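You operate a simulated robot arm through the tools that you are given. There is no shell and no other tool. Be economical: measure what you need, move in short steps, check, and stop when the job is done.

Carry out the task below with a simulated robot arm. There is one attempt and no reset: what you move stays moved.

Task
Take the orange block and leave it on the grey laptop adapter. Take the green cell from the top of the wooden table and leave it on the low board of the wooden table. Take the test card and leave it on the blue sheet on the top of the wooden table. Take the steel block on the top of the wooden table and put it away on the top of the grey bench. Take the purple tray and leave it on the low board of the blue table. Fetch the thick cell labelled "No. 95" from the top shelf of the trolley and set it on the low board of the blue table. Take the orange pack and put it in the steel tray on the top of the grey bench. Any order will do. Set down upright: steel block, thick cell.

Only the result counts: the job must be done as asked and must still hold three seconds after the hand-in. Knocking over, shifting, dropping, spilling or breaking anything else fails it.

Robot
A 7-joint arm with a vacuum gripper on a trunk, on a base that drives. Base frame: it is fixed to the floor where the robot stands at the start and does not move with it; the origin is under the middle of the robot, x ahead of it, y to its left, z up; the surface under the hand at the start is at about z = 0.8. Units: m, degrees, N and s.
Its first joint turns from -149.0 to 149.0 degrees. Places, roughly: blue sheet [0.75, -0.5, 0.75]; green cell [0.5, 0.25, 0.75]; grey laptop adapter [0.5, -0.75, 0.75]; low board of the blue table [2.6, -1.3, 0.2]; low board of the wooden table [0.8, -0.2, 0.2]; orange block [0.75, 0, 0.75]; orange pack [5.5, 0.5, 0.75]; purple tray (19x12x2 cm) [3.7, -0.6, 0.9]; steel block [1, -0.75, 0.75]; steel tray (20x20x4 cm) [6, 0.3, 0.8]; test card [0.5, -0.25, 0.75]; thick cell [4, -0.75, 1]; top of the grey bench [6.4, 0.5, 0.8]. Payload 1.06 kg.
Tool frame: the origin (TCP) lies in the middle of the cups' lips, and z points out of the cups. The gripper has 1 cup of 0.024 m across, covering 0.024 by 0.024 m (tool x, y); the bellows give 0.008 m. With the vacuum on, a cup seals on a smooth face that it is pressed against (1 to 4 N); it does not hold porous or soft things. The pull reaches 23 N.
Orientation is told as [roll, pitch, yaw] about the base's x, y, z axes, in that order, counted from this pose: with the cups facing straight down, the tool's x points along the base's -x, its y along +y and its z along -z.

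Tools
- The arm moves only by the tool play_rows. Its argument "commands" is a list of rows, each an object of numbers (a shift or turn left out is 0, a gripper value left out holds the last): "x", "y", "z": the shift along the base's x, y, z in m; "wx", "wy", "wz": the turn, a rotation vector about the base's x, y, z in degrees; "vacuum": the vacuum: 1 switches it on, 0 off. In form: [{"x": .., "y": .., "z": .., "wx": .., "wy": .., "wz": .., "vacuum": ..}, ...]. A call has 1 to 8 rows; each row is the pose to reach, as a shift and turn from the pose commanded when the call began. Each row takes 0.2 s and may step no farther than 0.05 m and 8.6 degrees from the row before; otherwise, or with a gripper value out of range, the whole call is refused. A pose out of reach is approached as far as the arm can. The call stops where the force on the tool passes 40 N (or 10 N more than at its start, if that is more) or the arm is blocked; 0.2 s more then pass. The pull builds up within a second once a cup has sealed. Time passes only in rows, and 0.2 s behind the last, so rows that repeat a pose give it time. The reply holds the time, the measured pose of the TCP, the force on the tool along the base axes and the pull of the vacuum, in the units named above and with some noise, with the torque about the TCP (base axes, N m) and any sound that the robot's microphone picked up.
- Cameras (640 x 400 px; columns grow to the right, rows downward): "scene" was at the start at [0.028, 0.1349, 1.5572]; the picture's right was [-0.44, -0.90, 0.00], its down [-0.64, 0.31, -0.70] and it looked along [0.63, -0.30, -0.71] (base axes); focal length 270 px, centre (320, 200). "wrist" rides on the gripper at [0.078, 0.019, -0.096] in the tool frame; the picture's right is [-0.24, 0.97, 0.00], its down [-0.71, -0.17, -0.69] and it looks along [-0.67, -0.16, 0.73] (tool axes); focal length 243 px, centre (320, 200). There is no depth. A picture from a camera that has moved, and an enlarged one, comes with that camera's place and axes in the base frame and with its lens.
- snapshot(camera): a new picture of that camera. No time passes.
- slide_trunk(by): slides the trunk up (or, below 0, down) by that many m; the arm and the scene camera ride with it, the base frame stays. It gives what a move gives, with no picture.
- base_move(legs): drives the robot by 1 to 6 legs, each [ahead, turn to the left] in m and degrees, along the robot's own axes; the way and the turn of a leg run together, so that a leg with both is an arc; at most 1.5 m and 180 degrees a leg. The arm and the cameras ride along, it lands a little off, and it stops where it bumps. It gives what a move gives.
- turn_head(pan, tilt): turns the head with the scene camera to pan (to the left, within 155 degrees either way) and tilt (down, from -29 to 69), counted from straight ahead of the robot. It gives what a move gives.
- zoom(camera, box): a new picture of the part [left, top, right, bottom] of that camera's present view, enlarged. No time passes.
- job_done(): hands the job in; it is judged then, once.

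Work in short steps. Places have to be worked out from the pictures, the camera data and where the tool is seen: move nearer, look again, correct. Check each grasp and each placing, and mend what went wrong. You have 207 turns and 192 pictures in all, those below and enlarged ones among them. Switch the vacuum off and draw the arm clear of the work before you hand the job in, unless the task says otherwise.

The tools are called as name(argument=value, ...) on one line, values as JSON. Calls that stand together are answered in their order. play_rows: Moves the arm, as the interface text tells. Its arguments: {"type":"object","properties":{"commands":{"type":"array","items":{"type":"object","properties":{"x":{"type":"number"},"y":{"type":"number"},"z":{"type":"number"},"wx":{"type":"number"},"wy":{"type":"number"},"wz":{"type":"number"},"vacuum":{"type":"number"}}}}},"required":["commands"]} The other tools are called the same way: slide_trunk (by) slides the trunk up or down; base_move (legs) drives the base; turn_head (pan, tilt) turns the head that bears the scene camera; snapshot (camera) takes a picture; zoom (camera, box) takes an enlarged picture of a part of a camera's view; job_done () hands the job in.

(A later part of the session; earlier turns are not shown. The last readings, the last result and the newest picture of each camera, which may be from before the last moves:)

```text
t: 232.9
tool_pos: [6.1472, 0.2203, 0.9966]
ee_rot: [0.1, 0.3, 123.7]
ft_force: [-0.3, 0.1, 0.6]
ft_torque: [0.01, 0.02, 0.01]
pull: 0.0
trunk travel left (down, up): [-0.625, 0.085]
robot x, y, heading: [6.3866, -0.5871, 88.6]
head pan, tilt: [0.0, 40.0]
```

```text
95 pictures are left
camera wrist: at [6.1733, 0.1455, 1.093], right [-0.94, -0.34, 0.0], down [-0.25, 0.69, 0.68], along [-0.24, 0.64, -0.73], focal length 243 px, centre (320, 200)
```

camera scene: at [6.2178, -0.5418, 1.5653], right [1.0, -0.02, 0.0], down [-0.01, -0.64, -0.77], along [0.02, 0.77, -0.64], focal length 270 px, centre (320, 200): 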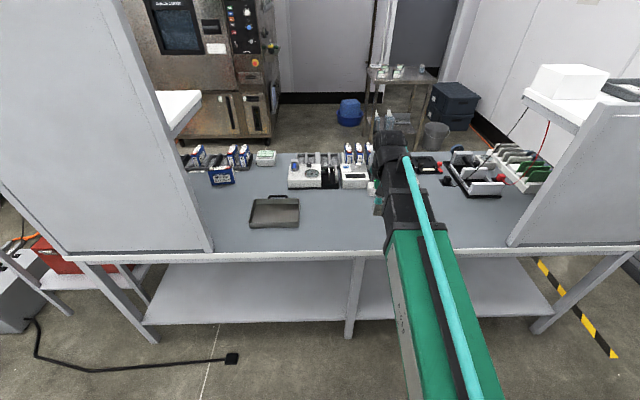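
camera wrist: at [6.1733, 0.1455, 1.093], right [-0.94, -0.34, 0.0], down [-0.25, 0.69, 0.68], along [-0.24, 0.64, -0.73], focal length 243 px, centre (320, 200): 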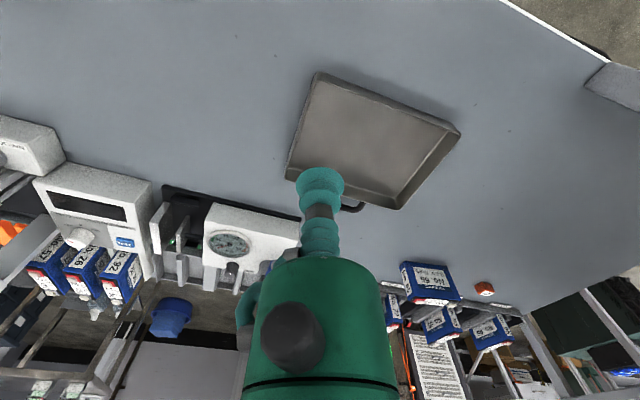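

zoom(camera="wrist", box=[380, 230, 540, 330])

```text
4.00 times, centred on (460, 280) of wrist
camera zoom: at [6.1733, 0.1455, 1.093], right [-0.94, -0.34, 0.0], down [-0.25, 0.69, 0.68], along [-0.24, 0.64, -0.73], focal length 970 px, centre (-240, -120)
```

zoom: 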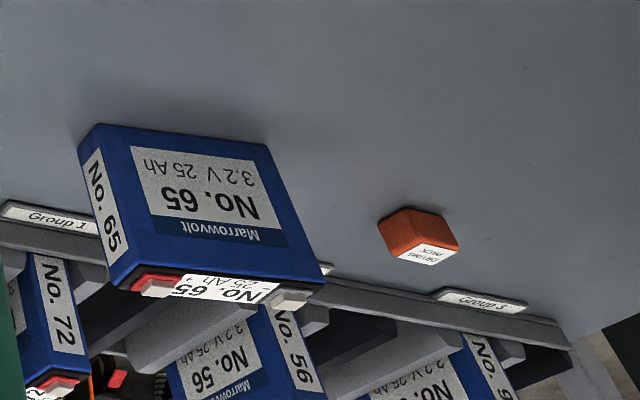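

The orange "DRYING PACK" sits at about (5.56, 0.56), behind the left panel (y≈0.11, x 5.3–5.82). From the front the forearm would foul the panel edge, so I'll approach from behind the bench. First I retract and look at the right-hand route.

play_rows(commands=[{"x": 0.04, "y": -0.02, "z": 0.02, "wz": -6}, {"x": 0.08, "y": -0.04, "z": 0.03, "wz": -12}, {"x": 0.12, "y": -0.06, "z": 0.04, "wz": -18}, {"x": 0.16, "y": -0.09, "z": 0.05, "wz": -24}, {"x": 0.2, "y": -0.12, "z": 0.05, "wz": -30}, {"x": 0.24, "y": -0.15, "z": 0.05, "wz": -34}, {"x": 0.24, "y": -0.19, "z": 0.05, "wz": -34}])

turn_head(pan=-55, tilt=25)

snapshot(camera="scene")

```text
refused: row 4 steps farther than a row can; nothing moved
```

```text
t: 234.2
tool_pos: [6.1466, 0.2199, 0.9957]
ee_rot: [0.1, 0.2, 123.9]
ft_force: [-0.4, 0.3, -0.1]
ft_torque: [0.01, -0.01, 0.0]
pull: 0.1
trunk travel left (down, up): [-0.625, 0.085]
robot x, y, heading: [6.3912, -0.5823, 88.4]
head pan, tilt: [-55.0, 25.0]
```

```text
93 pictures are left
camera scene: at [6.2924, -0.5761, 1.5886], right [0.55, -0.83, 0.0], down [-0.35, -0.23, -0.91], along [0.75, 0.5, -0.42], focal length 270 px, centre (320, 200)
```

scene: 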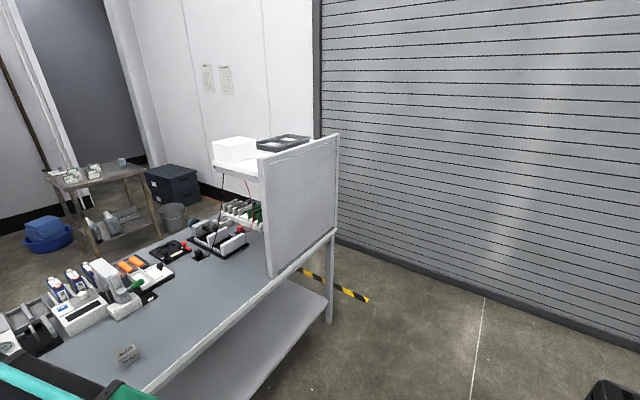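

The bench's right end is at x≈7.46 and the roller door at x≈8.35. I retract the arm with smaller steps.

play_rows(commands=[{"x": 0.035, "y": -0.02, "z": 0.015, "wz": -6}, {"x": 0.07, "y": -0.045, "z": 0.03, "wz": -12}, {"x": 0.105, "y": -0.07, "z": 0.045, "wz": -18}, {"x": 0.14, "y": -0.095, "z": 0.05, "wz": -24}, {"x": 0.175, "y": -0.12, "z": 0.05, "wz": -30}, {"x": 0.21, "y": -0.15, "z": 0.05, "wz": -34}, {"x": 0.24, "y": -0.18, "z": 0.05, "wz": -34}, {"x": 0.245, "y": -0.215, "z": 0.05, "wz": -34}])

base_move(legs=[[0, -88.5], [0.9, 0], [0.88, 90]])

turn_head(pan=20, tilt=30)

snapshot(camera="scene")

```text
t: 236.0
tool_pos: [6.3909, 0.0047, 1.0466]
ee_rot: [0.1, 0.1, 89.9]
ft_force: [0.0, 0.0, 0.0]
ft_torque: [-0.03, 0.02, -0.02]
pull: 0.1
trunk travel left (down, up): [-0.625, 0.085]
robot x, y, heading: [6.3887, -0.5852, 88.8]
head pan, tilt: [-55.0, 25.0]
```

```text
t: 248.7
tool_pos: [7.8079, 0.5702, 1.0461]
ee_rot: [0.1, 0.3, 92.3]
ft_force: [0.2, 0.4, -0.4]
ft_torque: [0.0, 0.0, -0.02]
pull: 0.0
trunk travel left (down, up): [-0.625, 0.085]
robot x, y, heading: [7.8283, -0.0272, 90.6]
head pan, tilt: [-55.0, 25.0]
cut short: leg 3
```

```text
t: 250.1
tool_pos: [7.8078, 0.5703, 1.0462]
ee_rot: [0.1, 0.1, 92.2]
ft_force: [-0.5, 0.2, -0.5]
ft_torque: [0.0, -0.01, -0.01]
pull: 0.1
trunk travel left (down, up): [-0.625, 0.085]
robot x, y, heading: [7.8299, -0.0231, 90.7]
head pan, tilt: [20.0, 30.0]
```

```text
92 pictures are left
camera scene: at [7.6268, 0.0154, 1.5806], right [0.94, 0.35, 0.0], down [0.18, -0.47, -0.87], along [-0.31, 0.81, -0.5], focal length 270 px, centre (320, 200)
```

scene: 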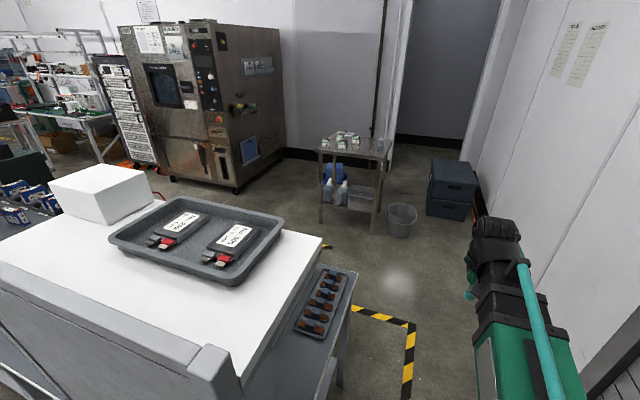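

The arc ended slightly short, maybe brushing near the bench end; I angle right a little and go on north past the bench.

base_move(legs=[[0, -7], [0.5, 0], [0, 6], [0.85, 0]])

turn_head(pan=80, tilt=30)

snapshot(camera="scene")

```text
t: 258.3
tool_pos: [7.8811, 1.9154, 1.0458]
ee_rot: [0.2, 0.3, 90.9]
ft_force: [0.0, -0.7, -0.1]
ft_torque: [-0.02, 0.0, -0.02]
pull: 0.1
trunk travel left (down, up): [-0.625, 0.085]
robot x, y, heading: [7.8891, 1.3228, 89.4]
head pan, tilt: [20.0, 30.0]
```

```text
t: 259.6
tool_pos: [7.8814, 1.9151, 1.0468]
ee_rot: [0.2, 0.3, 91.0]
ft_force: [0.6, 0.3, 0.4]
ft_torque: [0.01, 0.0, -0.01]
pull: 0.1
trunk travel left (down, up): [-0.625, 0.085]
robot x, y, heading: [7.8884, 1.3221, 89.7]
head pan, tilt: [80.0, 30.0]
```

```text
91 pictures are left
camera scene: at [7.6299, 1.2964, 1.5806], right [0.18, 0.98, 0.0], down [0.49, -0.09, -0.87], along [-0.85, 0.16, -0.5], focal length 270 px, centre (320, 200)
```

scene: 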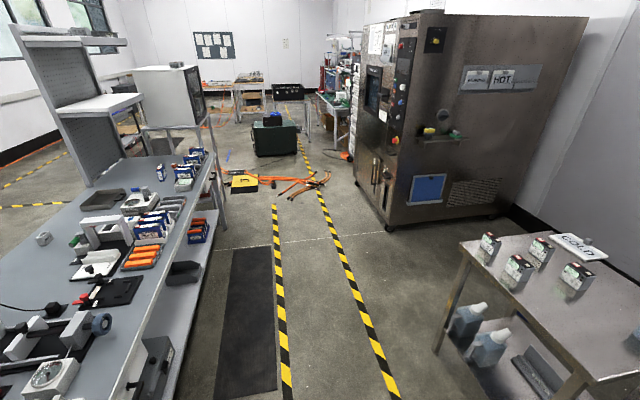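

The rear aisle is wide; bench rear edge y≈0.93. I turn left, drive 2.0 m and face the bench.

base_move(legs=[[0, 90], [1.0, 0], [1.0, 0], [0, 90]])

turn_head(pan=0, tilt=45)

snapshot(camera="scene")

snapshot(camera="wrist")

```text
t: 277.2
tool_pos: [5.9042, 0.731, 1.0461]
ee_rot: [0.2, 0.3, -88.5]
ft_force: [0.3, -0.3, -0.7]
ft_torque: [0.0, 0.01, -0.02]
pull: 0.1
trunk travel left (down, up): [-0.625, 0.085]
robot x, y, heading: [5.8859, 1.3249, -90.2]
head pan, tilt: [80.0, 30.0]
```

```text
t: 278.7
tool_pos: [5.9044, 0.7307, 1.0465]
ee_rot: [0.2, 0.2, -88.5]
ft_force: [0.6, 0.3, 0.3]
ft_torque: [0.01, -0.05, 0.01]
pull: 0.0
trunk travel left (down, up): [-0.625, 0.085]
robot x, y, heading: [5.8952, 1.3231, -89.9]
head pan, tilt: [0.0, 45.0]
```

```text
90 pictures are left
camera scene: at [6.0623, 1.287, 1.558], right [-1.0, 0.0, 0.0], down [0.0, 0.71, -0.71], along [0.0, -0.71, -0.71], focal length 270 px, centre (320, 200)
```

scene: 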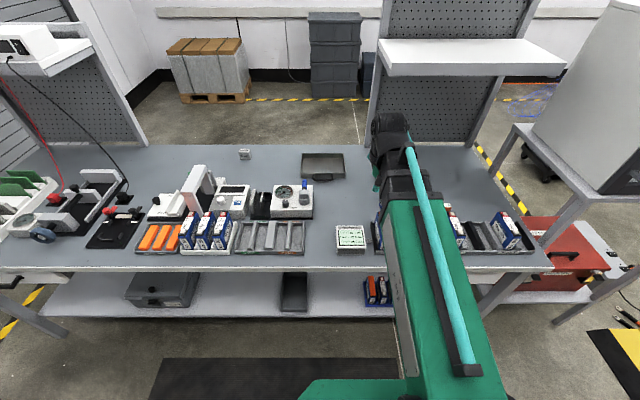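

```text
89 pictures are left
camera wrist: at [5.9203, 0.8096, 1.1426], right [0.98, -0.21, 0.0], down [-0.15, -0.71, 0.68], along [-0.14, -0.67, -0.73], focal length 243 px, centre (320, 200)
```

wrist: 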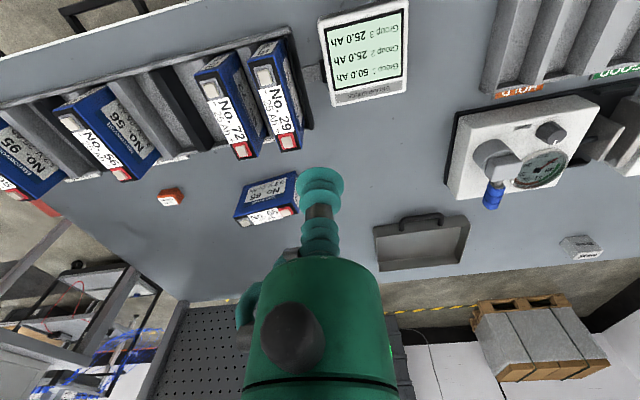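

The pack is at (5.577, 0.565), in line with a gap between batteries at x≈5.58. I shift the base 0.31 m in −x so that the forearm passes over that gap.

base_move(legs=[[0, -90], [0.31, 0], [0, 90]])

snapshot(camera="wrist")

```text
t: 288.5
tool_pos: [5.593, 0.7331, 1.0474]
ee_rot: [0.1, 0.2, -88.6]
ft_force: [0.4, 0.0, 0.6]
ft_torque: [0.0, -0.03, 0.03]
pull: 0.1
trunk travel left (down, up): [-0.625, 0.085]
robot x, y, heading: [5.5826, 1.3265, -90.2]
head pan, tilt: [0.0, 45.0]
```

```text
88 pictures are left
camera wrist: at [5.6084, 0.8109, 1.1426], right [0.98, -0.21, 0.0], down [-0.15, -0.71, 0.68], along [-0.14, -0.67, -0.73], focal length 243 px, centre (320, 200)
```

wrist: 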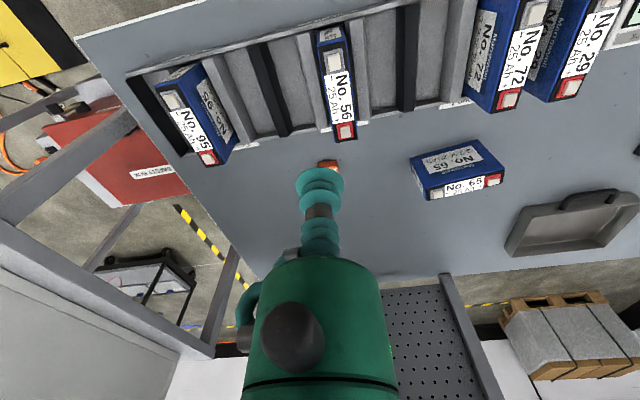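

I move above the pack and down to z≈0.93.

play_rows(commands=[{"y": -0.04, "x": -0.003}, {"y": -0.08, "x": -0.006}, {"y": -0.12, "x": -0.01}, {"y": -0.155, "x": -0.013, "z": -0.02}, {"y": -0.165, "x": -0.014, "z": -0.06}, {"y": -0.165, "x": -0.014, "z": -0.11}, {"y": -0.165, "x": -0.014, "z": -0.12}])

snapshot(camera="wrist")

snapshot(camera="scene")

```text
t: 290.1
tool_pos: [5.5775, 0.568, 0.925]
ee_rot: [0.1, 0.2, -88.6]
ft_force: [-0.2, 0.4, 0.8]
ft_torque: [-0.03, 0.0, 0.03]
pull: 0.1
trunk travel left (down, up): [-0.625, 0.085]
robot x, y, heading: [5.5834, 1.3266, -89.9]
head pan, tilt: [0.0, 45.0]
```

```text
87 pictures are left
camera wrist: at [5.5936, 0.6459, 1.0219], right [0.98, -0.21, 0.0], down [-0.15, -0.71, 0.68], along [-0.14, -0.67, -0.73], focal length 243 px, centre (320, 200)
```

wrist: 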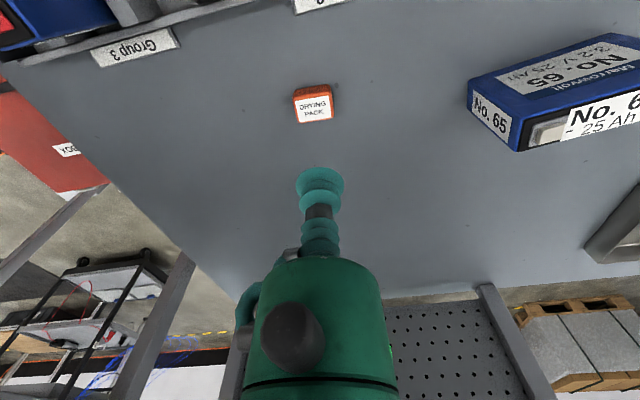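

```text
86 pictures are left
camera scene: at [5.7506, 1.288, 1.558], right [-1.0, 0.0, 0.0], down [0.0, 0.71, -0.71], along [0.0, -0.71, -0.71], focal length 270 px, centre (320, 200)
```

scene: 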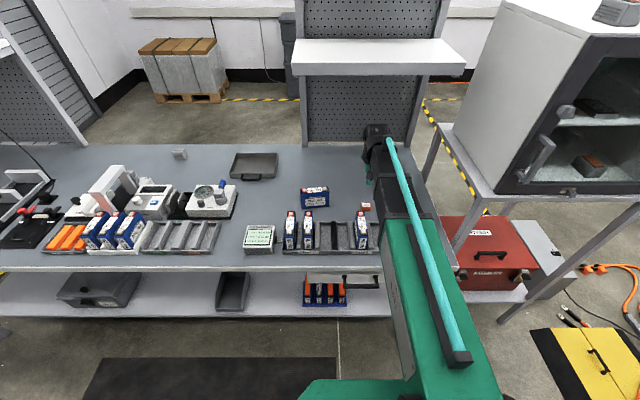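

The pack's top is at about (5.569, 0.557, 0.79). I correct and lower further.

play_rows(commands=[{"x": -0.0085, "y": -0.011, "z": -0.03}, {"x": -0.0085, "y": -0.011, "z": -0.07}, {"x": -0.0085, "y": -0.011, "z": -0.1}, {"x": -0.0085, "y": -0.011, "z": -0.1}])

zoom(camera="wrist", box=[240, 80, 400, 180])

zoom(camera="scene", box=[280, 160, 440, 260])

```text
t: 291.1
tool_pos: [5.5701, 0.5564, 0.8264]
ee_rot: [0.1, 0.2, -88.6]
ft_force: [-0.7, -0.2, -0.2]
ft_torque: [-0.02, 0.0, 0.05]
pull: 0.1
trunk travel left (down, up): [-0.625, 0.085]
robot x, y, heading: [5.5824, 1.3235, -90.0]
head pan, tilt: [0.0, 45.0]
```

```text
4.00 times, centred on (320, 130) of wrist
camera zoom: at [5.5854, 0.6349, 0.9223], right [0.98, -0.21, 0.0], down [-0.15, -0.71, 0.68], along [-0.14, -0.67, -0.73], focal length 970 px, centre (320, 480)
```

zoom: 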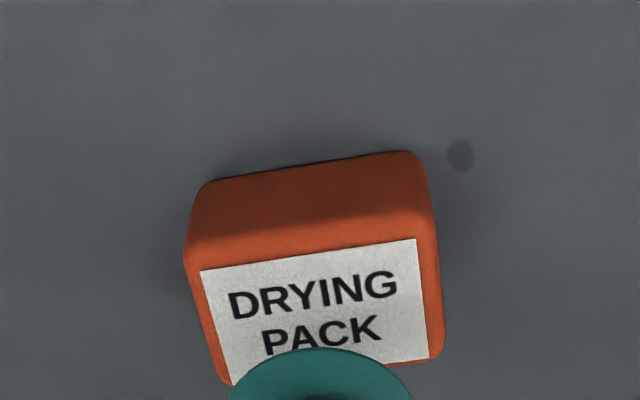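

```text
4.00 times, centred on (360, 210) of scene
camera zoom: at [5.7506, 1.2881, 1.558], right [-1.0, 0.0, 0.0], down [0.0, 0.71, -0.71], along [0.0, -0.71, -0.71], focal length 1078 px, centre (160, 160)
```

zoom: 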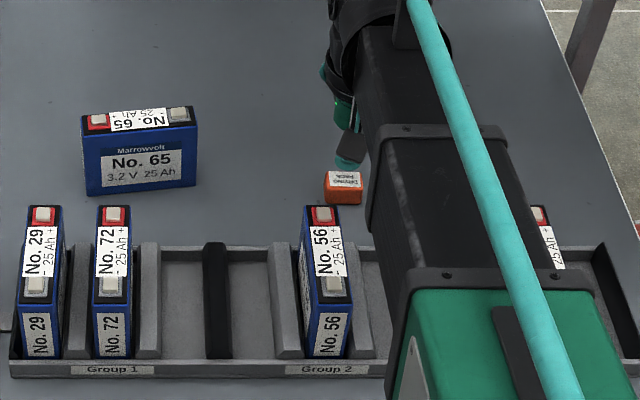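

Aligned. I descend with the vacuum on.

play_rows(commands=[{"z": -0.015, "y": -0.002, "vacuum": 1}, {"z": -0.024, "y": -0.002}, {"z": -0.028, "y": -0.002}, {"z": -0.031, "y": -0.002}, {"z": -0.031, "y": -0.002}])

```text
t: 292.3
tool_pos: [5.5708, 0.5545, 0.797]
ee_rot: [0.2, 0.1, -88.6]
ft_force: [-0.3, 0.8, 5.3]
ft_torque: [-0.03, 0.03, 0.01]
pull: 0.1
trunk travel left (down, up): [-0.625, 0.085]
robot x, y, heading: [5.5788, 1.3222, -89.9]
head pan, tilt: [0.0, 45.0]
```

play_rows(commands=[{"z": -0.001}, {"z": -0.001}, {"z": -0.001}, {"z": -0.001}, {"z": -0.001}])

```text
t: 293.5
tool_pos: [5.5713, 0.5542, 0.7942]
ee_rot: [0.1, 0.0, -88.5]
ft_force: [0.1, -0.9, 13.0]
ft_torque: [0.02, 0.02, 0.0]
pull: 0.0
trunk travel left (down, up): [-0.625, 0.085]
robot x, y, heading: [5.5851, 1.3181, -90.0]
head pan, tilt: [0.0, 45.0]
```

No seal. I look at the contact.

zoom(camera="wrist", box=[240, 100, 400, 200])

zoom(camera="scene", box=[340, 180, 400, 218])

```text
4.00 times, centred on (320, 150) of wrist
camera zoom: at [5.5857, 0.6331, 0.8911], right [0.98, -0.21, 0.0], down [-0.15, -0.71, 0.68], along [-0.14, -0.67, -0.73], focal length 970 px, centre (320, 400)
```

zoom: 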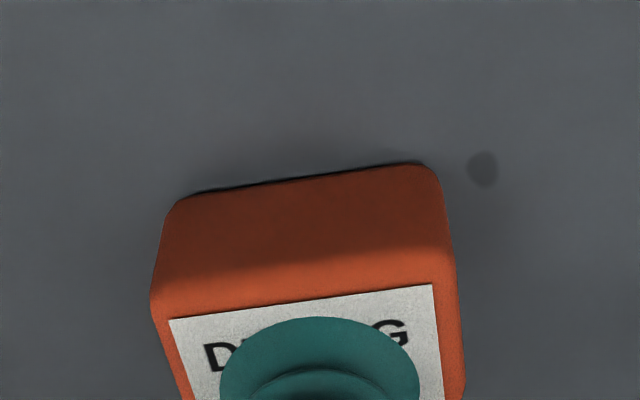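

```text
10.53 times, centred on (370, 199) of scene
camera zoom: at [5.7506, 1.2894, 1.5581], right [-1.0, 0.0, 0.0], down [0.0, 0.71, -0.71], along [0.0, -0.71, -0.71], focal length 2837 px, centre (-206, 210)
```

zoom: 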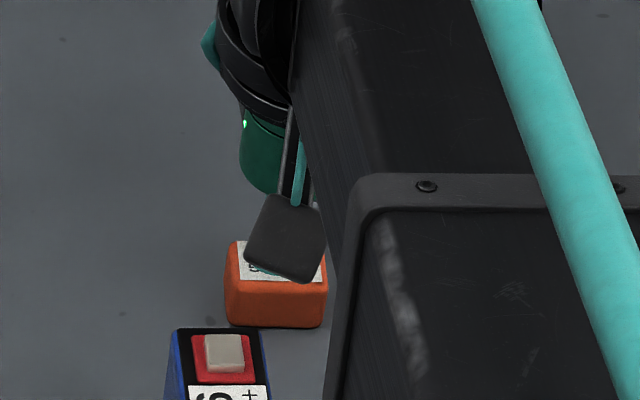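

Contact is centred to within a millimetre or so, but the top face is only ~36×23 mm, barely the cup's size. I try small re-centring offsets with light pressing.

play_rows(commands=[{"z": 0.006, "vacuum": 0}, {"z": 0.006, "y": 0.0015}, {"z": 0.003, "y": 0.0015, "vacuum": 1}, {"z": 0.0015, "y": 0.0015}, {"z": 0.0015, "y": 0.0015}, {"z": 0.0015, "y": 0.0015}, {"z": 0.0015, "y": 0.0015}])

```text
t: 295.1
tool_pos: [5.569, 0.5574, 0.7957]
ee_rot: [0.2, 0.1, -88.6]
ft_force: [0.2, -0.8, 5.0]
ft_torque: [0.04, -0.03, -0.01]
pull: 0.1
trunk travel left (down, up): [-0.625, 0.085]
robot x, y, heading: [5.5823, 1.3251, -90.3]
head pan, tilt: [0.0, 45.0]
```

play_rows(commands=[{"z": 0.004}, {"z": 0.004, "y": -0.0025}, {"z": 0.0, "y": -0.0025}, {"z": 0.0, "y": -0.0025}, {"z": -0.001, "y": -0.0025}, {"z": -0.001, "y": -0.0025}])

```text
t: 296.5
tool_pos: [5.5687, 0.5529, 0.7965]
ee_rot: [0.2, 0.1, -88.7]
ft_force: [0.9, 1.7, 7.0]
ft_torque: [-0.01, -0.02, 0.01]
pull: 0.1
trunk travel left (down, up): [-0.625, 0.085]
robot x, y, heading: [5.5823, 1.3253, -89.9]
head pan, tilt: [0.0, 45.0]
```

Still no seal. I raise a little and measure the pack carefully.

play_rows(commands=[{"z": 0.02, "vacuum": 0}, {"z": 0.06}, {"z": 0.09, "y": -0.015}, {"z": 0.09, "y": -0.015}])

zoom(camera="wrist", box=[272, 60, 368, 120])

```text
t: 297.5
tool_pos: [5.5698, 0.5387, 0.8853]
ee_rot: [0.0, 0.2, -88.7]
ft_force: [1.3, 0.4, 0.1]
ft_torque: [0.01, 0.0, -0.03]
pull: 0.2
trunk travel left (down, up): [-0.625, 0.085]
robot x, y, heading: [5.583, 1.3246, -89.9]
head pan, tilt: [0.0, 45.0]
```

```text
6.67 times, centred on (320, 90) of wrist
camera zoom: at [5.5858, 0.6171, 0.9808], right [0.98, -0.21, 0.0], down [-0.15, -0.71, 0.68], along [-0.14, -0.67, -0.73], focal length 1618 px, centre (320, 933)
```

zoom: 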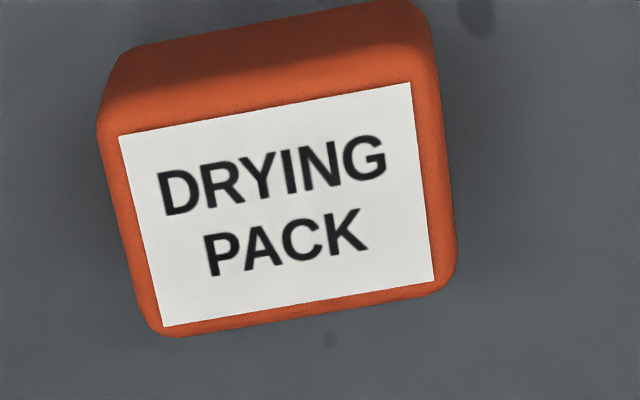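

The flat face is about 37×24.5 mm, and the contact picture suggests the cup was ~3 mm too far in −y. I retry 3 mm further toward +y.

play_rows(commands=[{"y": 0.019, "z": -0.04, "vacuum": 0}, {"y": 0.019, "z": -0.075}, {"y": 0.019, "z": -0.085, "vacuum": 1}, {"y": 0.019, "z": -0.089}, {"y": 0.019, "z": -0.09}, {"y": 0.019, "z": -0.09}, {"y": 0.019, "z": -0.09}])

zoom(camera="wrist", box=[272, 120, 368, 180])

```text
t: 299.1
tool_pos: [5.5701, 0.5568, 0.7955]
ee_rot: [0.1, 0.1, -88.6]
ft_force: [0.5, -6.1, 17.7]
ft_torque: [0.04, -0.02, 0.0]
pull: 23.2
trunk travel left (down, up): [-0.625, 0.085]
robot x, y, heading: [5.5844, 1.3193, -90.0]
head pan, tilt: [0.0, 45.0]
```

```text
6.67 times, centred on (320, 150) of wrist
camera zoom: at [5.5861, 0.636, 0.8919], right [0.98, -0.21, 0.0], down [-0.15, -0.71, 0.68], along [-0.14, -0.67, -0.73], focal length 1618 px, centre (320, 533)
```

zoom: 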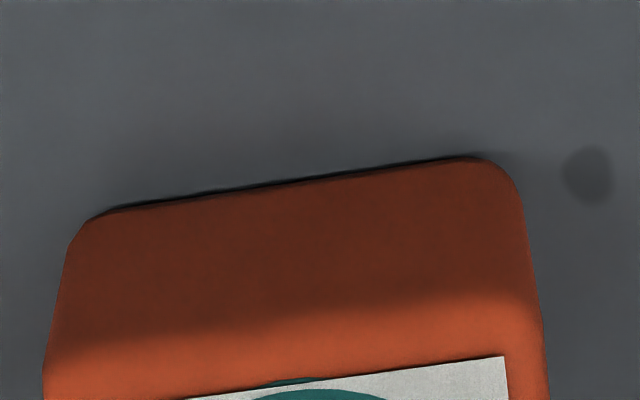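

Sealed. I lift and retract, then shift the base 0.45 m in +x to be in line with the tray.

play_rows(commands=[{"z": 0.03}, {"z": 0.075}, {"z": 0.12}, {"z": 0.165}, {"z": 0.21}, {"z": 0.25, "y": 0.02}, {"z": 0.25, "y": 0.065}, {"z": 0.25, "y": 0.11}])

base_move(legs=[[0, 90], [0.45, 0], [0, -90], [0.08, 0]])

snapshot(camera="wrist")

snapshot(camera="scene")

```text
t: 300.9
tool_pos: [5.5687, 0.6681, 1.0453]
ee_rot: [0.0, 0.2, -88.5]
ft_force: [0.8, 0.6, -0.4]
ft_torque: [-0.01, 0.07, -0.01]
pull: 22.8
trunk travel left (down, up): [-0.625, 0.085]
robot x, y, heading: [5.576, 1.3206, -89.9]
head pan, tilt: [0.0, 45.0]
```

```text
t: 311.8
tool_pos: [6.0148, 0.5769, 1.0437]
ee_rot: [0.2, 0.1, -88.9]
ft_force: [0.1, -0.5, -1.2]
ft_torque: [0.0, 0.0, 0.03]
pull: 22.9
trunk travel left (down, up): [-0.625, 0.085]
robot x, y, heading: [6.0262, 1.2335, -90.4]
head pan, tilt: [0.0, 45.0]
```

```text
79 pictures are left
camera wrist: at [6.0311, 0.6555, 1.14], right [0.98, -0.21, 0.0], down [-0.16, -0.71, 0.68], along [-0.15, -0.67, -0.73], focal length 243 px, centre (320, 200)
```

wrist: 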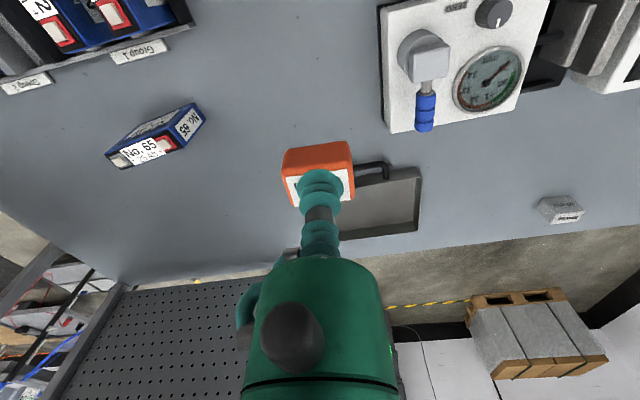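

```text
78 pictures are left
camera scene: at [6.1983, 1.1976, 1.558], right [-1.0, 0.0, 0.0], down [0.0, 0.71, -0.71], along [0.0, -0.71, -0.71], focal length 270 px, centre (320, 200)
```

scene: 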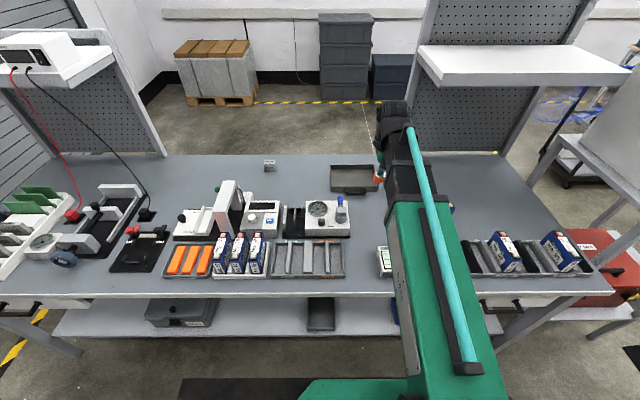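

The tray's centre is about (6.055, 0.295). I extend over it.

play_rows(commands=[{"y": -0.045, "x": 0.006}, {"y": -0.09, "x": 0.012}, {"y": -0.135, "x": 0.018}, {"y": -0.18, "x": 0.024}, {"y": -0.225, "x": 0.03}, {"y": -0.265, "x": 0.036}, {"y": -0.265, "x": 0.036, "z": -0.05}, {"y": -0.265, "x": 0.036, "z": -0.1}])

snapshot(camera="wrist")

```text
t: 313.6
tool_pos: [6.0525, 0.3116, 0.9436]
ee_rot: [0.1, 0.2, -88.8]
ft_force: [0.0, 0.7, 0.6]
ft_torque: [0.0, 0.03, 0.03]
pull: 23.2
trunk travel left (down, up): [-0.625, 0.085]
robot x, y, heading: [6.0311, 1.2344, -90.2]
head pan, tilt: [0.0, 45.0]
```

```text
77 pictures are left
camera wrist: at [6.0682, 0.3915, 1.0393], right [0.98, -0.22, 0.0], down [-0.16, -0.71, 0.68], along [-0.15, -0.67, -0.73], focal length 243 px, centre (320, 200)
```

wrist: 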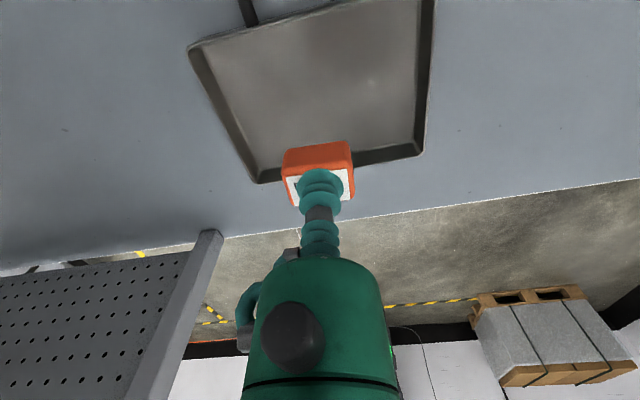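

Centred. I lower into the tray.

play_rows(commands=[{"z": -0.04}, {"z": -0.08}, {"z": -0.11}, {"z": -0.125}, {"z": -0.132}, {"z": -0.137}, {"z": -0.137}])

```text
t: 315.2
tool_pos: [6.0515, 0.313, 0.8074]
ee_rot: [0.0, 0.2, -88.7]
ft_force: [-0.2, 0.0, 0.5]
ft_torque: [0.03, 0.02, 0.01]
pull: 23.1
trunk travel left (down, up): [-0.625, 0.085]
robot x, y, heading: [6.0303, 1.235, -90.3]
head pan, tilt: [0.0, 45.0]
```

play_rows(commands=[{"z": -0.003}, {"z": -0.006}, {"z": -0.008}, {"z": -0.008}])

```text
t: 316.2
tool_pos: [6.0509, 0.3126, 0.8015]
ee_rot: [0.1, 0.0, -88.8]
ft_force: [1.0, -5.3, 20.2]
ft_torque: [-0.01, 0.01, 0.0]
pull: 23.3
trunk travel left (down, up): [-0.625, 0.085]
robot x, y, heading: [6.0308, 1.2352, -90.5]
head pan, tilt: [0.0, 45.0]
```

Contact. I release and rise.

play_rows(commands=[{"z": 0.002, "vacuum": 0}, {"z": 0.002}, {"z": 0.002}, {"z": 0.002}, {"z": 0.015}, {"z": 0.06}, {"z": 0.105}, {"z": 0.15}])

snapshot(camera="wrist")

```text
t: 318.0
tool_pos: [6.0506, 0.3125, 0.9486]
ee_rot: [0.0, 0.1, -88.8]
ft_force: [0.3, 0.3, 0.2]
ft_torque: [0.01, -0.03, 0.0]
pull: 0.1
trunk travel left (down, up): [-0.625, 0.085]
robot x, y, heading: [6.0272, 1.2357, -90.5]
head pan, tilt: [0.0, 45.0]
```

```text
76 pictures are left
camera wrist: at [6.0664, 0.3913, 1.0457], right [0.98, -0.21, 0.0], down [-0.16, -0.71, 0.68], along [-0.15, -0.67, -0.73], focal length 243 px, centre (320, 200)
```

wrist: 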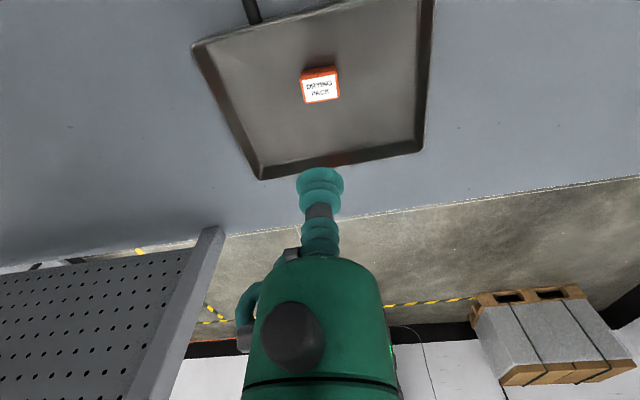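

The orange pack is in the tray. Next the trolley. I retract and drive back around the bench's east end (backing up so the arm points away from the door).

play_rows(commands=[{"z": 0.045}, {"z": 0.09, "y": 0.02}, {"z": 0.1, "y": 0.065}, {"z": 0.1, "y": 0.11}, {"z": 0.1, "y": 0.155}, {"z": 0.1, "y": 0.2}, {"z": 0.1, "y": 0.245}, {"z": 0.1, "y": 0.29}])

base_move(legs=[[-0.1, 0], [0, -90], [-1.0, 0], [-0.85, 0], [0, 90]])

```text
t: 319.8
tool_pos: [6.0506, 0.6025, 1.0508]
ee_rot: [0.2, 0.3, -88.8]
ft_force: [0.5, 0.0, 0.4]
ft_torque: [-0.03, -0.03, 0.01]
pull: 0.0
trunk travel left (down, up): [-0.625, 0.085]
robot x, y, heading: [6.0286, 1.2402, -90.4]
head pan, tilt: [0.0, 45.0]
```

```text
t: 337.6
tool_pos: [7.9056, 0.687, 1.0494]
ee_rot: [0.1, 0.2, -88.7]
ft_force: [-0.4, 0.3, 0.3]
ft_torque: [-0.02, 0.0, -0.01]
pull: 0.0
trunk travel left (down, up): [-0.625, 0.085]
robot x, y, heading: [7.8848, 1.317, -90.0]
head pan, tilt: [0.0, 45.0]
```

base_move(legs=[[1.0, 0], [0.9, 0], [0, -90], [1.4, 0], [1.35, 0]])

turn_head(pan=0, tilt=30)

snapshot(camera="scene")

```text
t: 363.9
tool_pos: [4.4916, -0.5403, 1.0504]
ee_rot: [0.1, 0.2, 180.0]
ft_force: [-0.8, -0.6, 0.4]
ft_torque: [0.0, 0.0, 0.03]
pull: 0.0
trunk travel left (down, up): [-0.625, 0.085]
robot x, y, heading: [5.1267, -0.5317, 178.5]
head pan, tilt: [0.0, 45.0]
```

```text
t: 364.6
tool_pos: [4.4912, -0.5398, 1.0493]
ee_rot: [0.1, 0.1, 180.0]
ft_force: [1.2, -0.4, 1.0]
ft_torque: [0.03, 0.03, 0.02]
pull: 0.1
trunk travel left (down, up): [-0.625, 0.085]
robot x, y, heading: [5.1237, -0.5313, 178.4]
head pan, tilt: [0.0, 30.0]
```

```text
75 pictures are left
camera scene: at [5.0767, -0.7004, 1.5806], right [0.03, 1.0, 0.0], down [0.5, -0.01, -0.87], along [-0.87, 0.02, -0.5], focal length 270 px, centre (320, 200)
```

scene: 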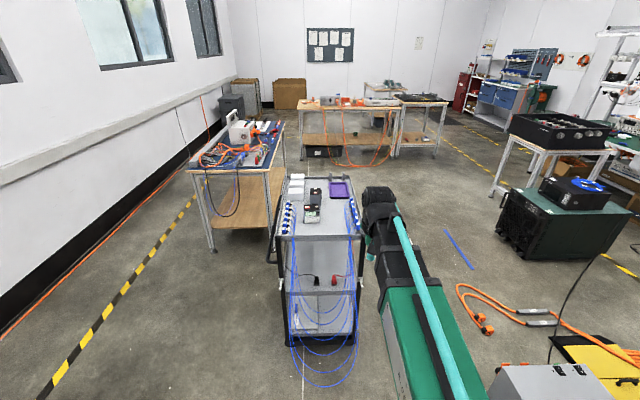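

The trolley spans x≈3.68–4.28, y≈-0.54…-0.85. I raise the arm to 1.2 m and drive to its north side.

play_rows(commands=[{"z": 0.05}, {"z": 0.1}, {"z": 0.15}])

base_move(legs=[[0, -27], [1.0, 0], [0, 28.5], [0.33, 0], [0, 90]])

turn_head(pan=15, tilt=50)

snapshot(camera="scene")

snapshot(camera="wrist")

```text
t: 365.6
tool_pos: [4.4896, -0.5415, 1.1998]
ee_rot: [0.0, -0.5, 180.0]
ft_force: [-7.7, 0.0, -13.0]
ft_torque: [0.13, 0.27, -0.14]
pull: 0.1
trunk travel left (down, up): [-0.625, 0.085]
robot x, y, heading: [5.1257, -0.5277, 178.6]
head pan, tilt: [0.0, 30.0]
stopped in row 3: the force on the tool passed its limit at 44 N (the readings are from after the stop); the commanded pose is now the measured one
```

```text
t: 379.2
tool_pos: [3.9546, -0.6998, 1.1998]
ee_rot: [0.0, -0.2, -87.6]
ft_force: [0.3, -12.0, -27.5]
ft_torque: [-1.07, 0.15, -0.07]
pull: 0.0
trunk travel left (down, up): [-0.625, 0.085]
robot x, y, heading: [3.9167, -0.0615, -89.2]
head pan, tilt: [0.0, 30.0]
```

```text
t: 380.0
tool_pos: [3.9539, -0.6999, 1.2004]
ee_rot: [-0.1, -0.4, -87.7]
ft_force: [8.3, -8.6, -16.5]
ft_torque: [-0.53, 1.03, -0.78]
pull: 0.0
trunk travel left (down, up): [-0.625, 0.085]
robot x, y, heading: [3.9164, -0.0652, -89.2]
head pan, tilt: [15.0, 50.0]
```

```text
74 pictures are left
camera scene: at [4.1061, -0.0905, 1.5512], right [-0.96, -0.27, 0.0], down [-0.21, 0.74, -0.64], along [0.18, -0.62, -0.77], focal length 270 px, centre (320, 200)
```

scene: 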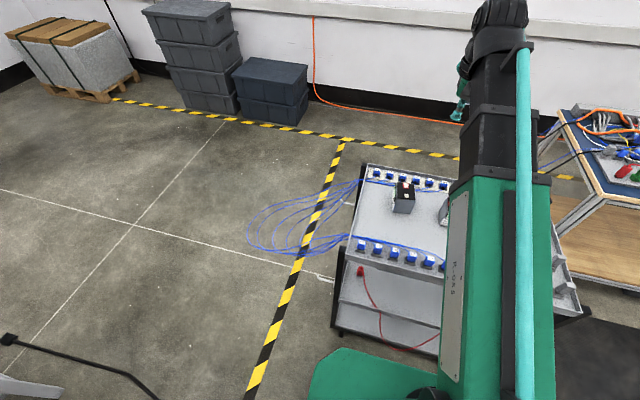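

```text
73 pictures are left
camera wrist: at [3.9689, -0.6201, 1.2958], right [0.98, -0.2, 0.0], down [-0.14, -0.71, 0.69], along [-0.13, -0.68, -0.72], focal length 243 px, centre (320, 200)
```

wrist: 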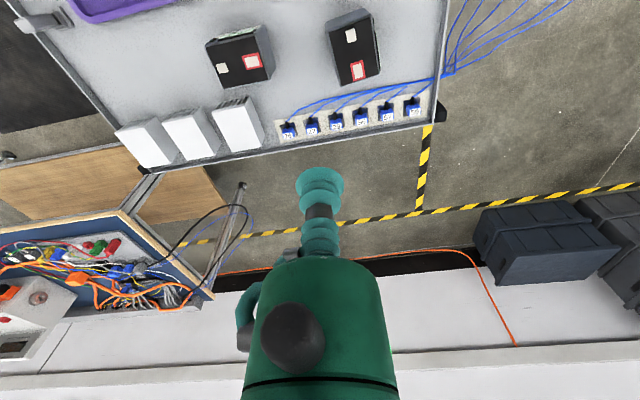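

The tool reads an odd load at this raised pose (likely the arm folding onto itself). I lower it by 6 cm and extend slightly.

play_rows(commands=[{"z": -0.03, "y": -0.02}, {"z": -0.06, "y": -0.04}, {"z": -0.06, "y": -0.04}])

zoom(camera="wrist", box=[60, 0, 460, 200])

```text
t: 380.8
tool_pos: [3.9553, -0.7403, 1.1409]
ee_rot: [0.0, -0.3, -87.7]
ft_force: [0.3, -0.3, -0.5]
ft_torque: [0.0, -0.02, 0.02]
pull: 0.0
trunk travel left (down, up): [-0.625, 0.085]
robot x, y, heading: [3.9175, -0.0646, -89.1]
head pan, tilt: [15.0, 50.0]
```

```text
1.60 times, centred on (260, 100) of wrist
camera zoom: at [3.9689, -0.6602, 1.2364], right [0.98, -0.2, 0.0], down [-0.14, -0.71, 0.69], along [-0.13, -0.68, -0.72], focal length 388 px, centre (416, 360)
```

zoom: 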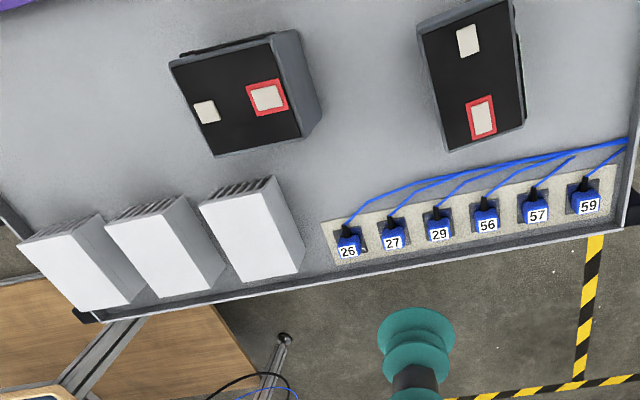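

Load gone. The two thick cells' tops show no number, so I zoom the scene view on them.

zoom(camera="scene", box=[360, 160, 460, 223])

turn_head(pan=-25, tilt=50)

snapshot(camera="scene")

```text
6.35 times, centred on (410, 192) of scene
camera zoom: at [4.1061, -0.0904, 1.5511], right [-0.96, -0.27, 0.0], down [-0.21, 0.74, -0.64], along [0.18, -0.62, -0.77], focal length 1711 px, centre (-251, 254)
```

zoom: 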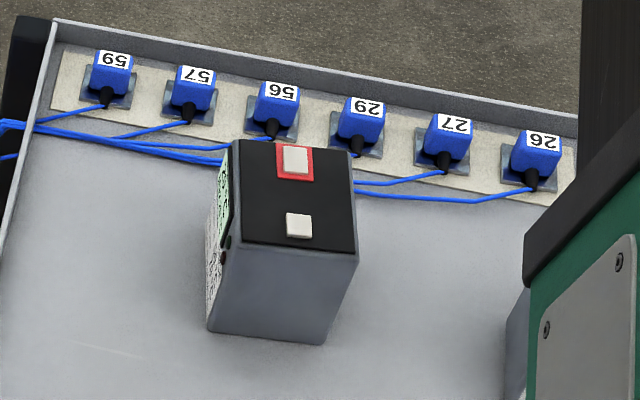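

```text
t: 381.9
tool_pos: [3.9537, -0.741, 1.141]
ee_rot: [0.0, -0.3, -87.7]
ft_force: [0.1, 1.1, -0.3]
ft_torque: [0.0, 0.0, -0.01]
pull: 0.0
trunk travel left (down, up): [-0.625, 0.085]
robot x, y, heading: [3.9147, -0.0602, -89.1]
head pan, tilt: [-25.0, 50.0]
```

```text
70 pictures are left
camera scene: at [4.0536, -0.0868, 1.5511], right [-0.91, 0.41, 0.0], down [0.31, 0.7, -0.64], along [-0.26, -0.59, -0.77], focal length 270 px, centre (320, 200)
```

scene: 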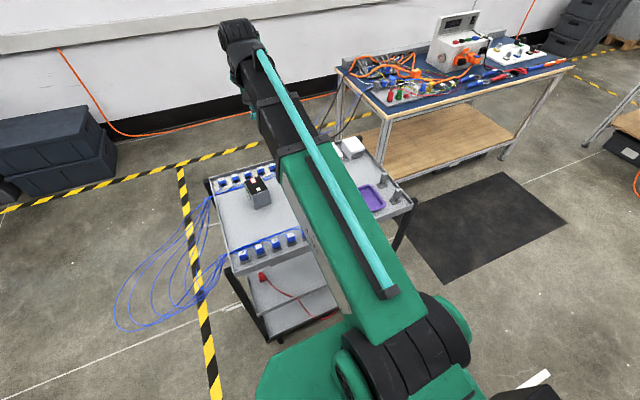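

The near cell's label faces east. I swing the wrist camera to the east side looking west.

play_rows(commands=[{"wz": -8.5, "x": 0.03}, {"wz": -17, "x": 0.06}, {"wz": -25.5, "x": 0.09}, {"wz": -34, "x": 0.12}, {"wz": -42.5, "x": 0.15}, {"wz": -51, "x": 0.18}, {"wz": -59.5, "x": 0.2}, {"wz": -68, "x": 0.2}])

play_rows(commands=[{"wz": -8.5}, {"wz": -17}, {"wz": -24, "x": 0.01}])

snapshot(camera="wrist")

```text
t: 383.7
tool_pos: [4.1557, -0.7392, 1.1405]
ee_rot: [0.1, -0.2, -155.9]
ft_force: [-0.1, 0.6, 0.2]
ft_torque: [-0.04, 0.0, 0.0]
pull: 0.0
trunk travel left (down, up): [-0.625, 0.085]
robot x, y, heading: [3.9164, -0.065, -88.9]
head pan, tilt: [-25.0, 50.0]
```

```text
t: 384.5
tool_pos: [4.1651, -0.7389, 1.1403]
ee_rot: [0.0, -0.3, -179.9]
ft_force: [-0.2, 0.1, -0.5]
ft_torque: [0.02, -0.02, 0.01]
pull: 0.0
trunk travel left (down, up): [-0.625, 0.085]
robot x, y, heading: [3.9154, -0.0632, -89.0]
head pan, tilt: [-25.0, 50.0]
```

```text
69 pictures are left
camera wrist: at [4.2425, -0.7582, 1.2357], right [-0.23, -0.97, 0.0], down [-0.7, 0.17, 0.69], along [-0.67, 0.16, -0.72], focal length 243 px, centre (320, 200)
```

wrist: 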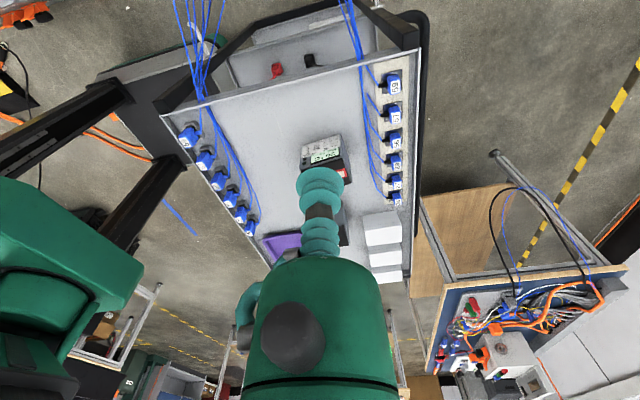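

zoom(camera="wrist", box=[270, 115, 366, 175])

```text
6.67 times, centred on (318, 145) of wrist
camera zoom: at [4.2425, -0.7582, 1.2357], right [-0.23, -0.97, 0.0], down [-0.7, 0.17, 0.69], along [-0.67, 0.16, -0.72], focal length 1618 px, centre (333, 567)
```

zoom: 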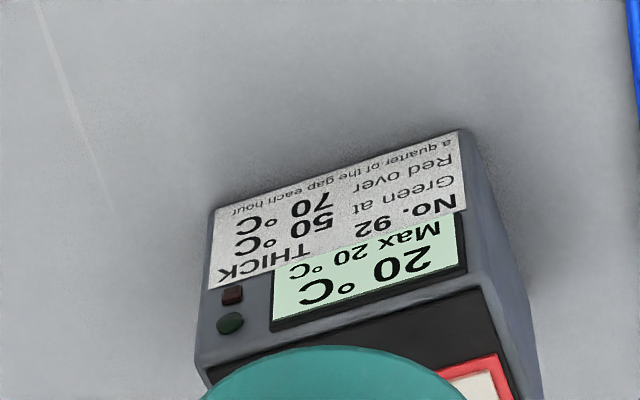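

That cell is No. 92. I check the other one via the scene camera now that the arm moved.

zoom(camera="scene", box=[220, 120, 380, 220])

```text
4.00 times, centred on (300, 170) of scene
camera zoom: at [4.0537, -0.0867, 1.5511], right [-0.91, 0.41, 0.0], down [0.31, 0.7, -0.64], along [-0.26, -0.59, -0.77], focal length 1078 px, centre (400, 320)
```

zoom: 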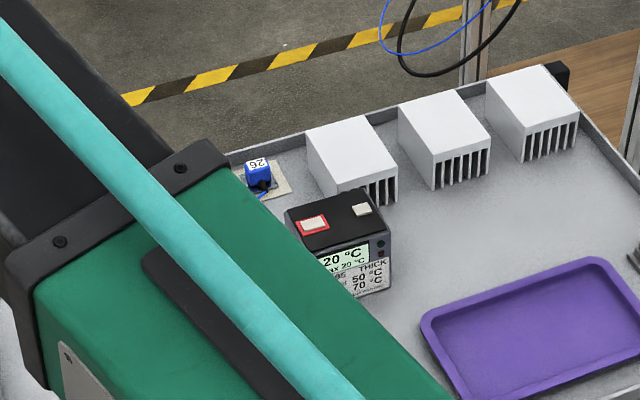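

It's No. 95 ("95 … THICK"). Its top (z≈0.925) spans x 3.807–3.878, y -0.719…-0.662, with terminals near x 3.816 and 3.862, so I must grip between them at about (3.838, -0.691). I move above it.

play_rows(commands=[{"wz": 8.5, "x": -0.03}, {"wz": 17, "x": -0.06}, {"wz": 25.5, "x": -0.09}, {"wz": 34, "x": -0.12}, {"wz": 42.5, "x": -0.15}, {"wz": 51, "x": -0.18}, {"wz": 59.5, "x": -0.21}, {"wz": 68, "x": -0.24, "y": 0.01}])

play_rows(commands=[{"wz": 8.5, "x": -0.03, "y": 0.01}, {"wz": 17, "x": -0.06, "y": 0.02}, {"wz": 22, "x": -0.085, "y": 0.035, "z": -0.03}, {"wz": 22, "x": -0.085, "y": 0.037, "z": -0.075}, {"wz": 22, "x": -0.085, "y": 0.037, "z": -0.11}, {"wz": 22, "x": -0.085, "y": 0.037, "z": -0.13}, {"wz": 22, "x": -0.085, "y": 0.037, "z": -0.13}])

snapshot(camera="wrist")

```text
t: 386.3
tool_pos: [3.9236, -0.7285, 1.14]
ee_rot: [-0.1, -0.3, -111.6]
ft_force: [0.0, -0.1, -1.0]
ft_torque: [0.01, 0.03, -0.01]
pull: 0.1
trunk travel left (down, up): [-0.625, 0.085]
robot x, y, heading: [3.9166, -0.0636, -89.0]
head pan, tilt: [-25.0, 50.0]
```

```text
t: 387.9
tool_pos: [3.8385, -0.6917, 1.0113]
ee_rot: [0.0, -0.2, -89.8]
ft_force: [0.1, 0.3, 0.0]
ft_torque: [-0.03, 0.03, 0.0]
pull: 0.1
trunk travel left (down, up): [-0.625, 0.085]
robot x, y, heading: [3.9148, -0.0642, -89.1]
head pan, tilt: [-25.0, 50.0]
```

```text
66 pictures are left
camera wrist: at [3.8562, -0.6133, 1.1061], right [0.97, -0.23, 0.0], down [-0.17, -0.7, 0.69], along [-0.16, -0.67, -0.72], focal length 243 px, centre (320, 200)
```

wrist: 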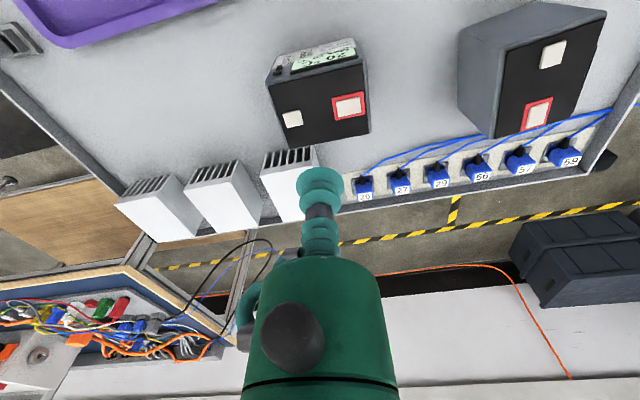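

zoom(camera="wrist", box=[240, 30, 400, 130])

```text
4.00 times, centred on (320, 80) of wrist
camera zoom: at [3.8562, -0.6133, 1.1061], right [0.97, -0.23, 0.0], down [-0.17, -0.7, 0.69], along [-0.16, -0.67, -0.72], focal length 970 px, centre (320, 680)
```

zoom: 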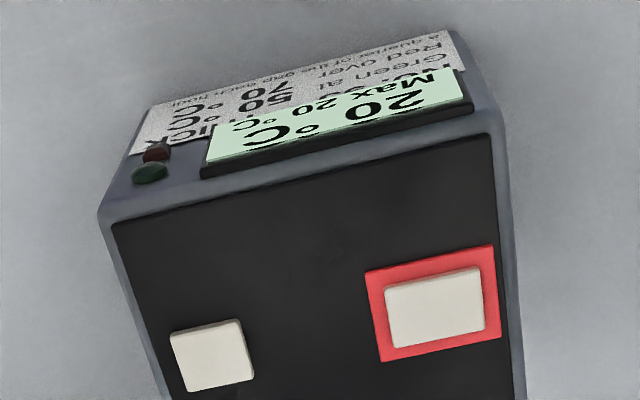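

The gap between terminals is ~23.5 mm, with more free black surface to the north. I aim the cup at about (3.836, -0.680) and check just above.

play_rows(commands=[{"x": -0.002, "y": 0.0115, "z": -0.03}, {"x": -0.002, "y": 0.0115, "z": -0.06}, {"x": -0.002, "y": 0.0115, "z": -0.072}, {"x": -0.002, "y": 0.0115, "z": -0.072}])

zoom(camera="wrist", box=[240, 110, 400, 210])

zoom(camera="scene", box=[250, 140, 350, 203])

```text
t: 388.9
tool_pos: [3.8382, -0.6811, 0.9384]
ee_rot: [0.0, -0.3, -89.7]
ft_force: [-0.6, 0.0, 0.0]
ft_torque: [0.03, 0.02, 0.04]
pull: 0.1
trunk travel left (down, up): [-0.625, 0.085]
robot x, y, heading: [3.9126, -0.0659, -89.0]
head pan, tilt: [-25.0, 50.0]
```

```text
4.00 times, centred on (320, 160) of wrist
camera zoom: at [3.8547, -0.6019, 1.0339], right [0.97, -0.23, 0.0], down [-0.17, -0.71, 0.69], along [-0.16, -0.67, -0.72], focal length 970 px, centre (320, 360)
```

zoom: 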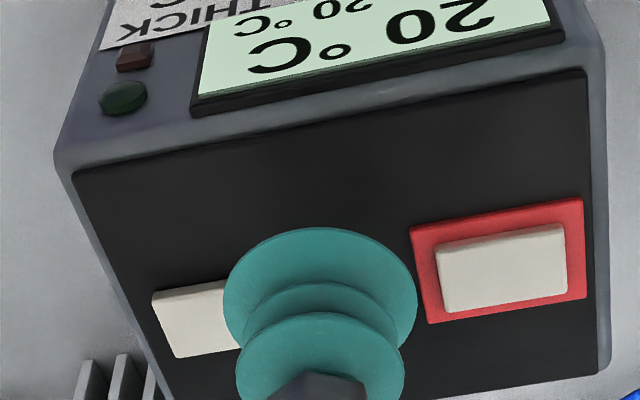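

```text
6.35 times, centred on (300, 172) of scene
camera zoom: at [4.0535, -0.0867, 1.5511], right [-0.91, 0.41, 0.0], down [0.31, 0.7, -0.64], along [-0.26, -0.59, -0.77], focal length 1711 px, centre (447, 381)
```

zoom: 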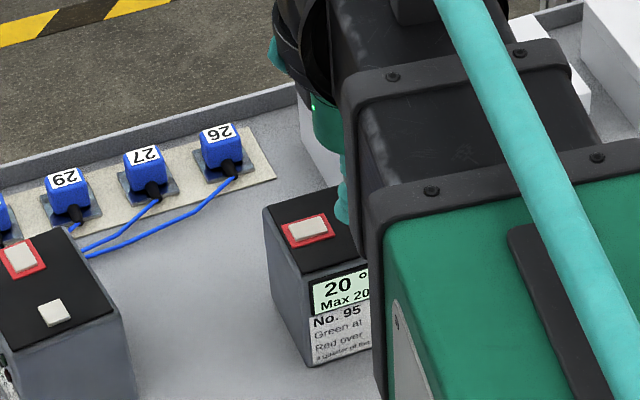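

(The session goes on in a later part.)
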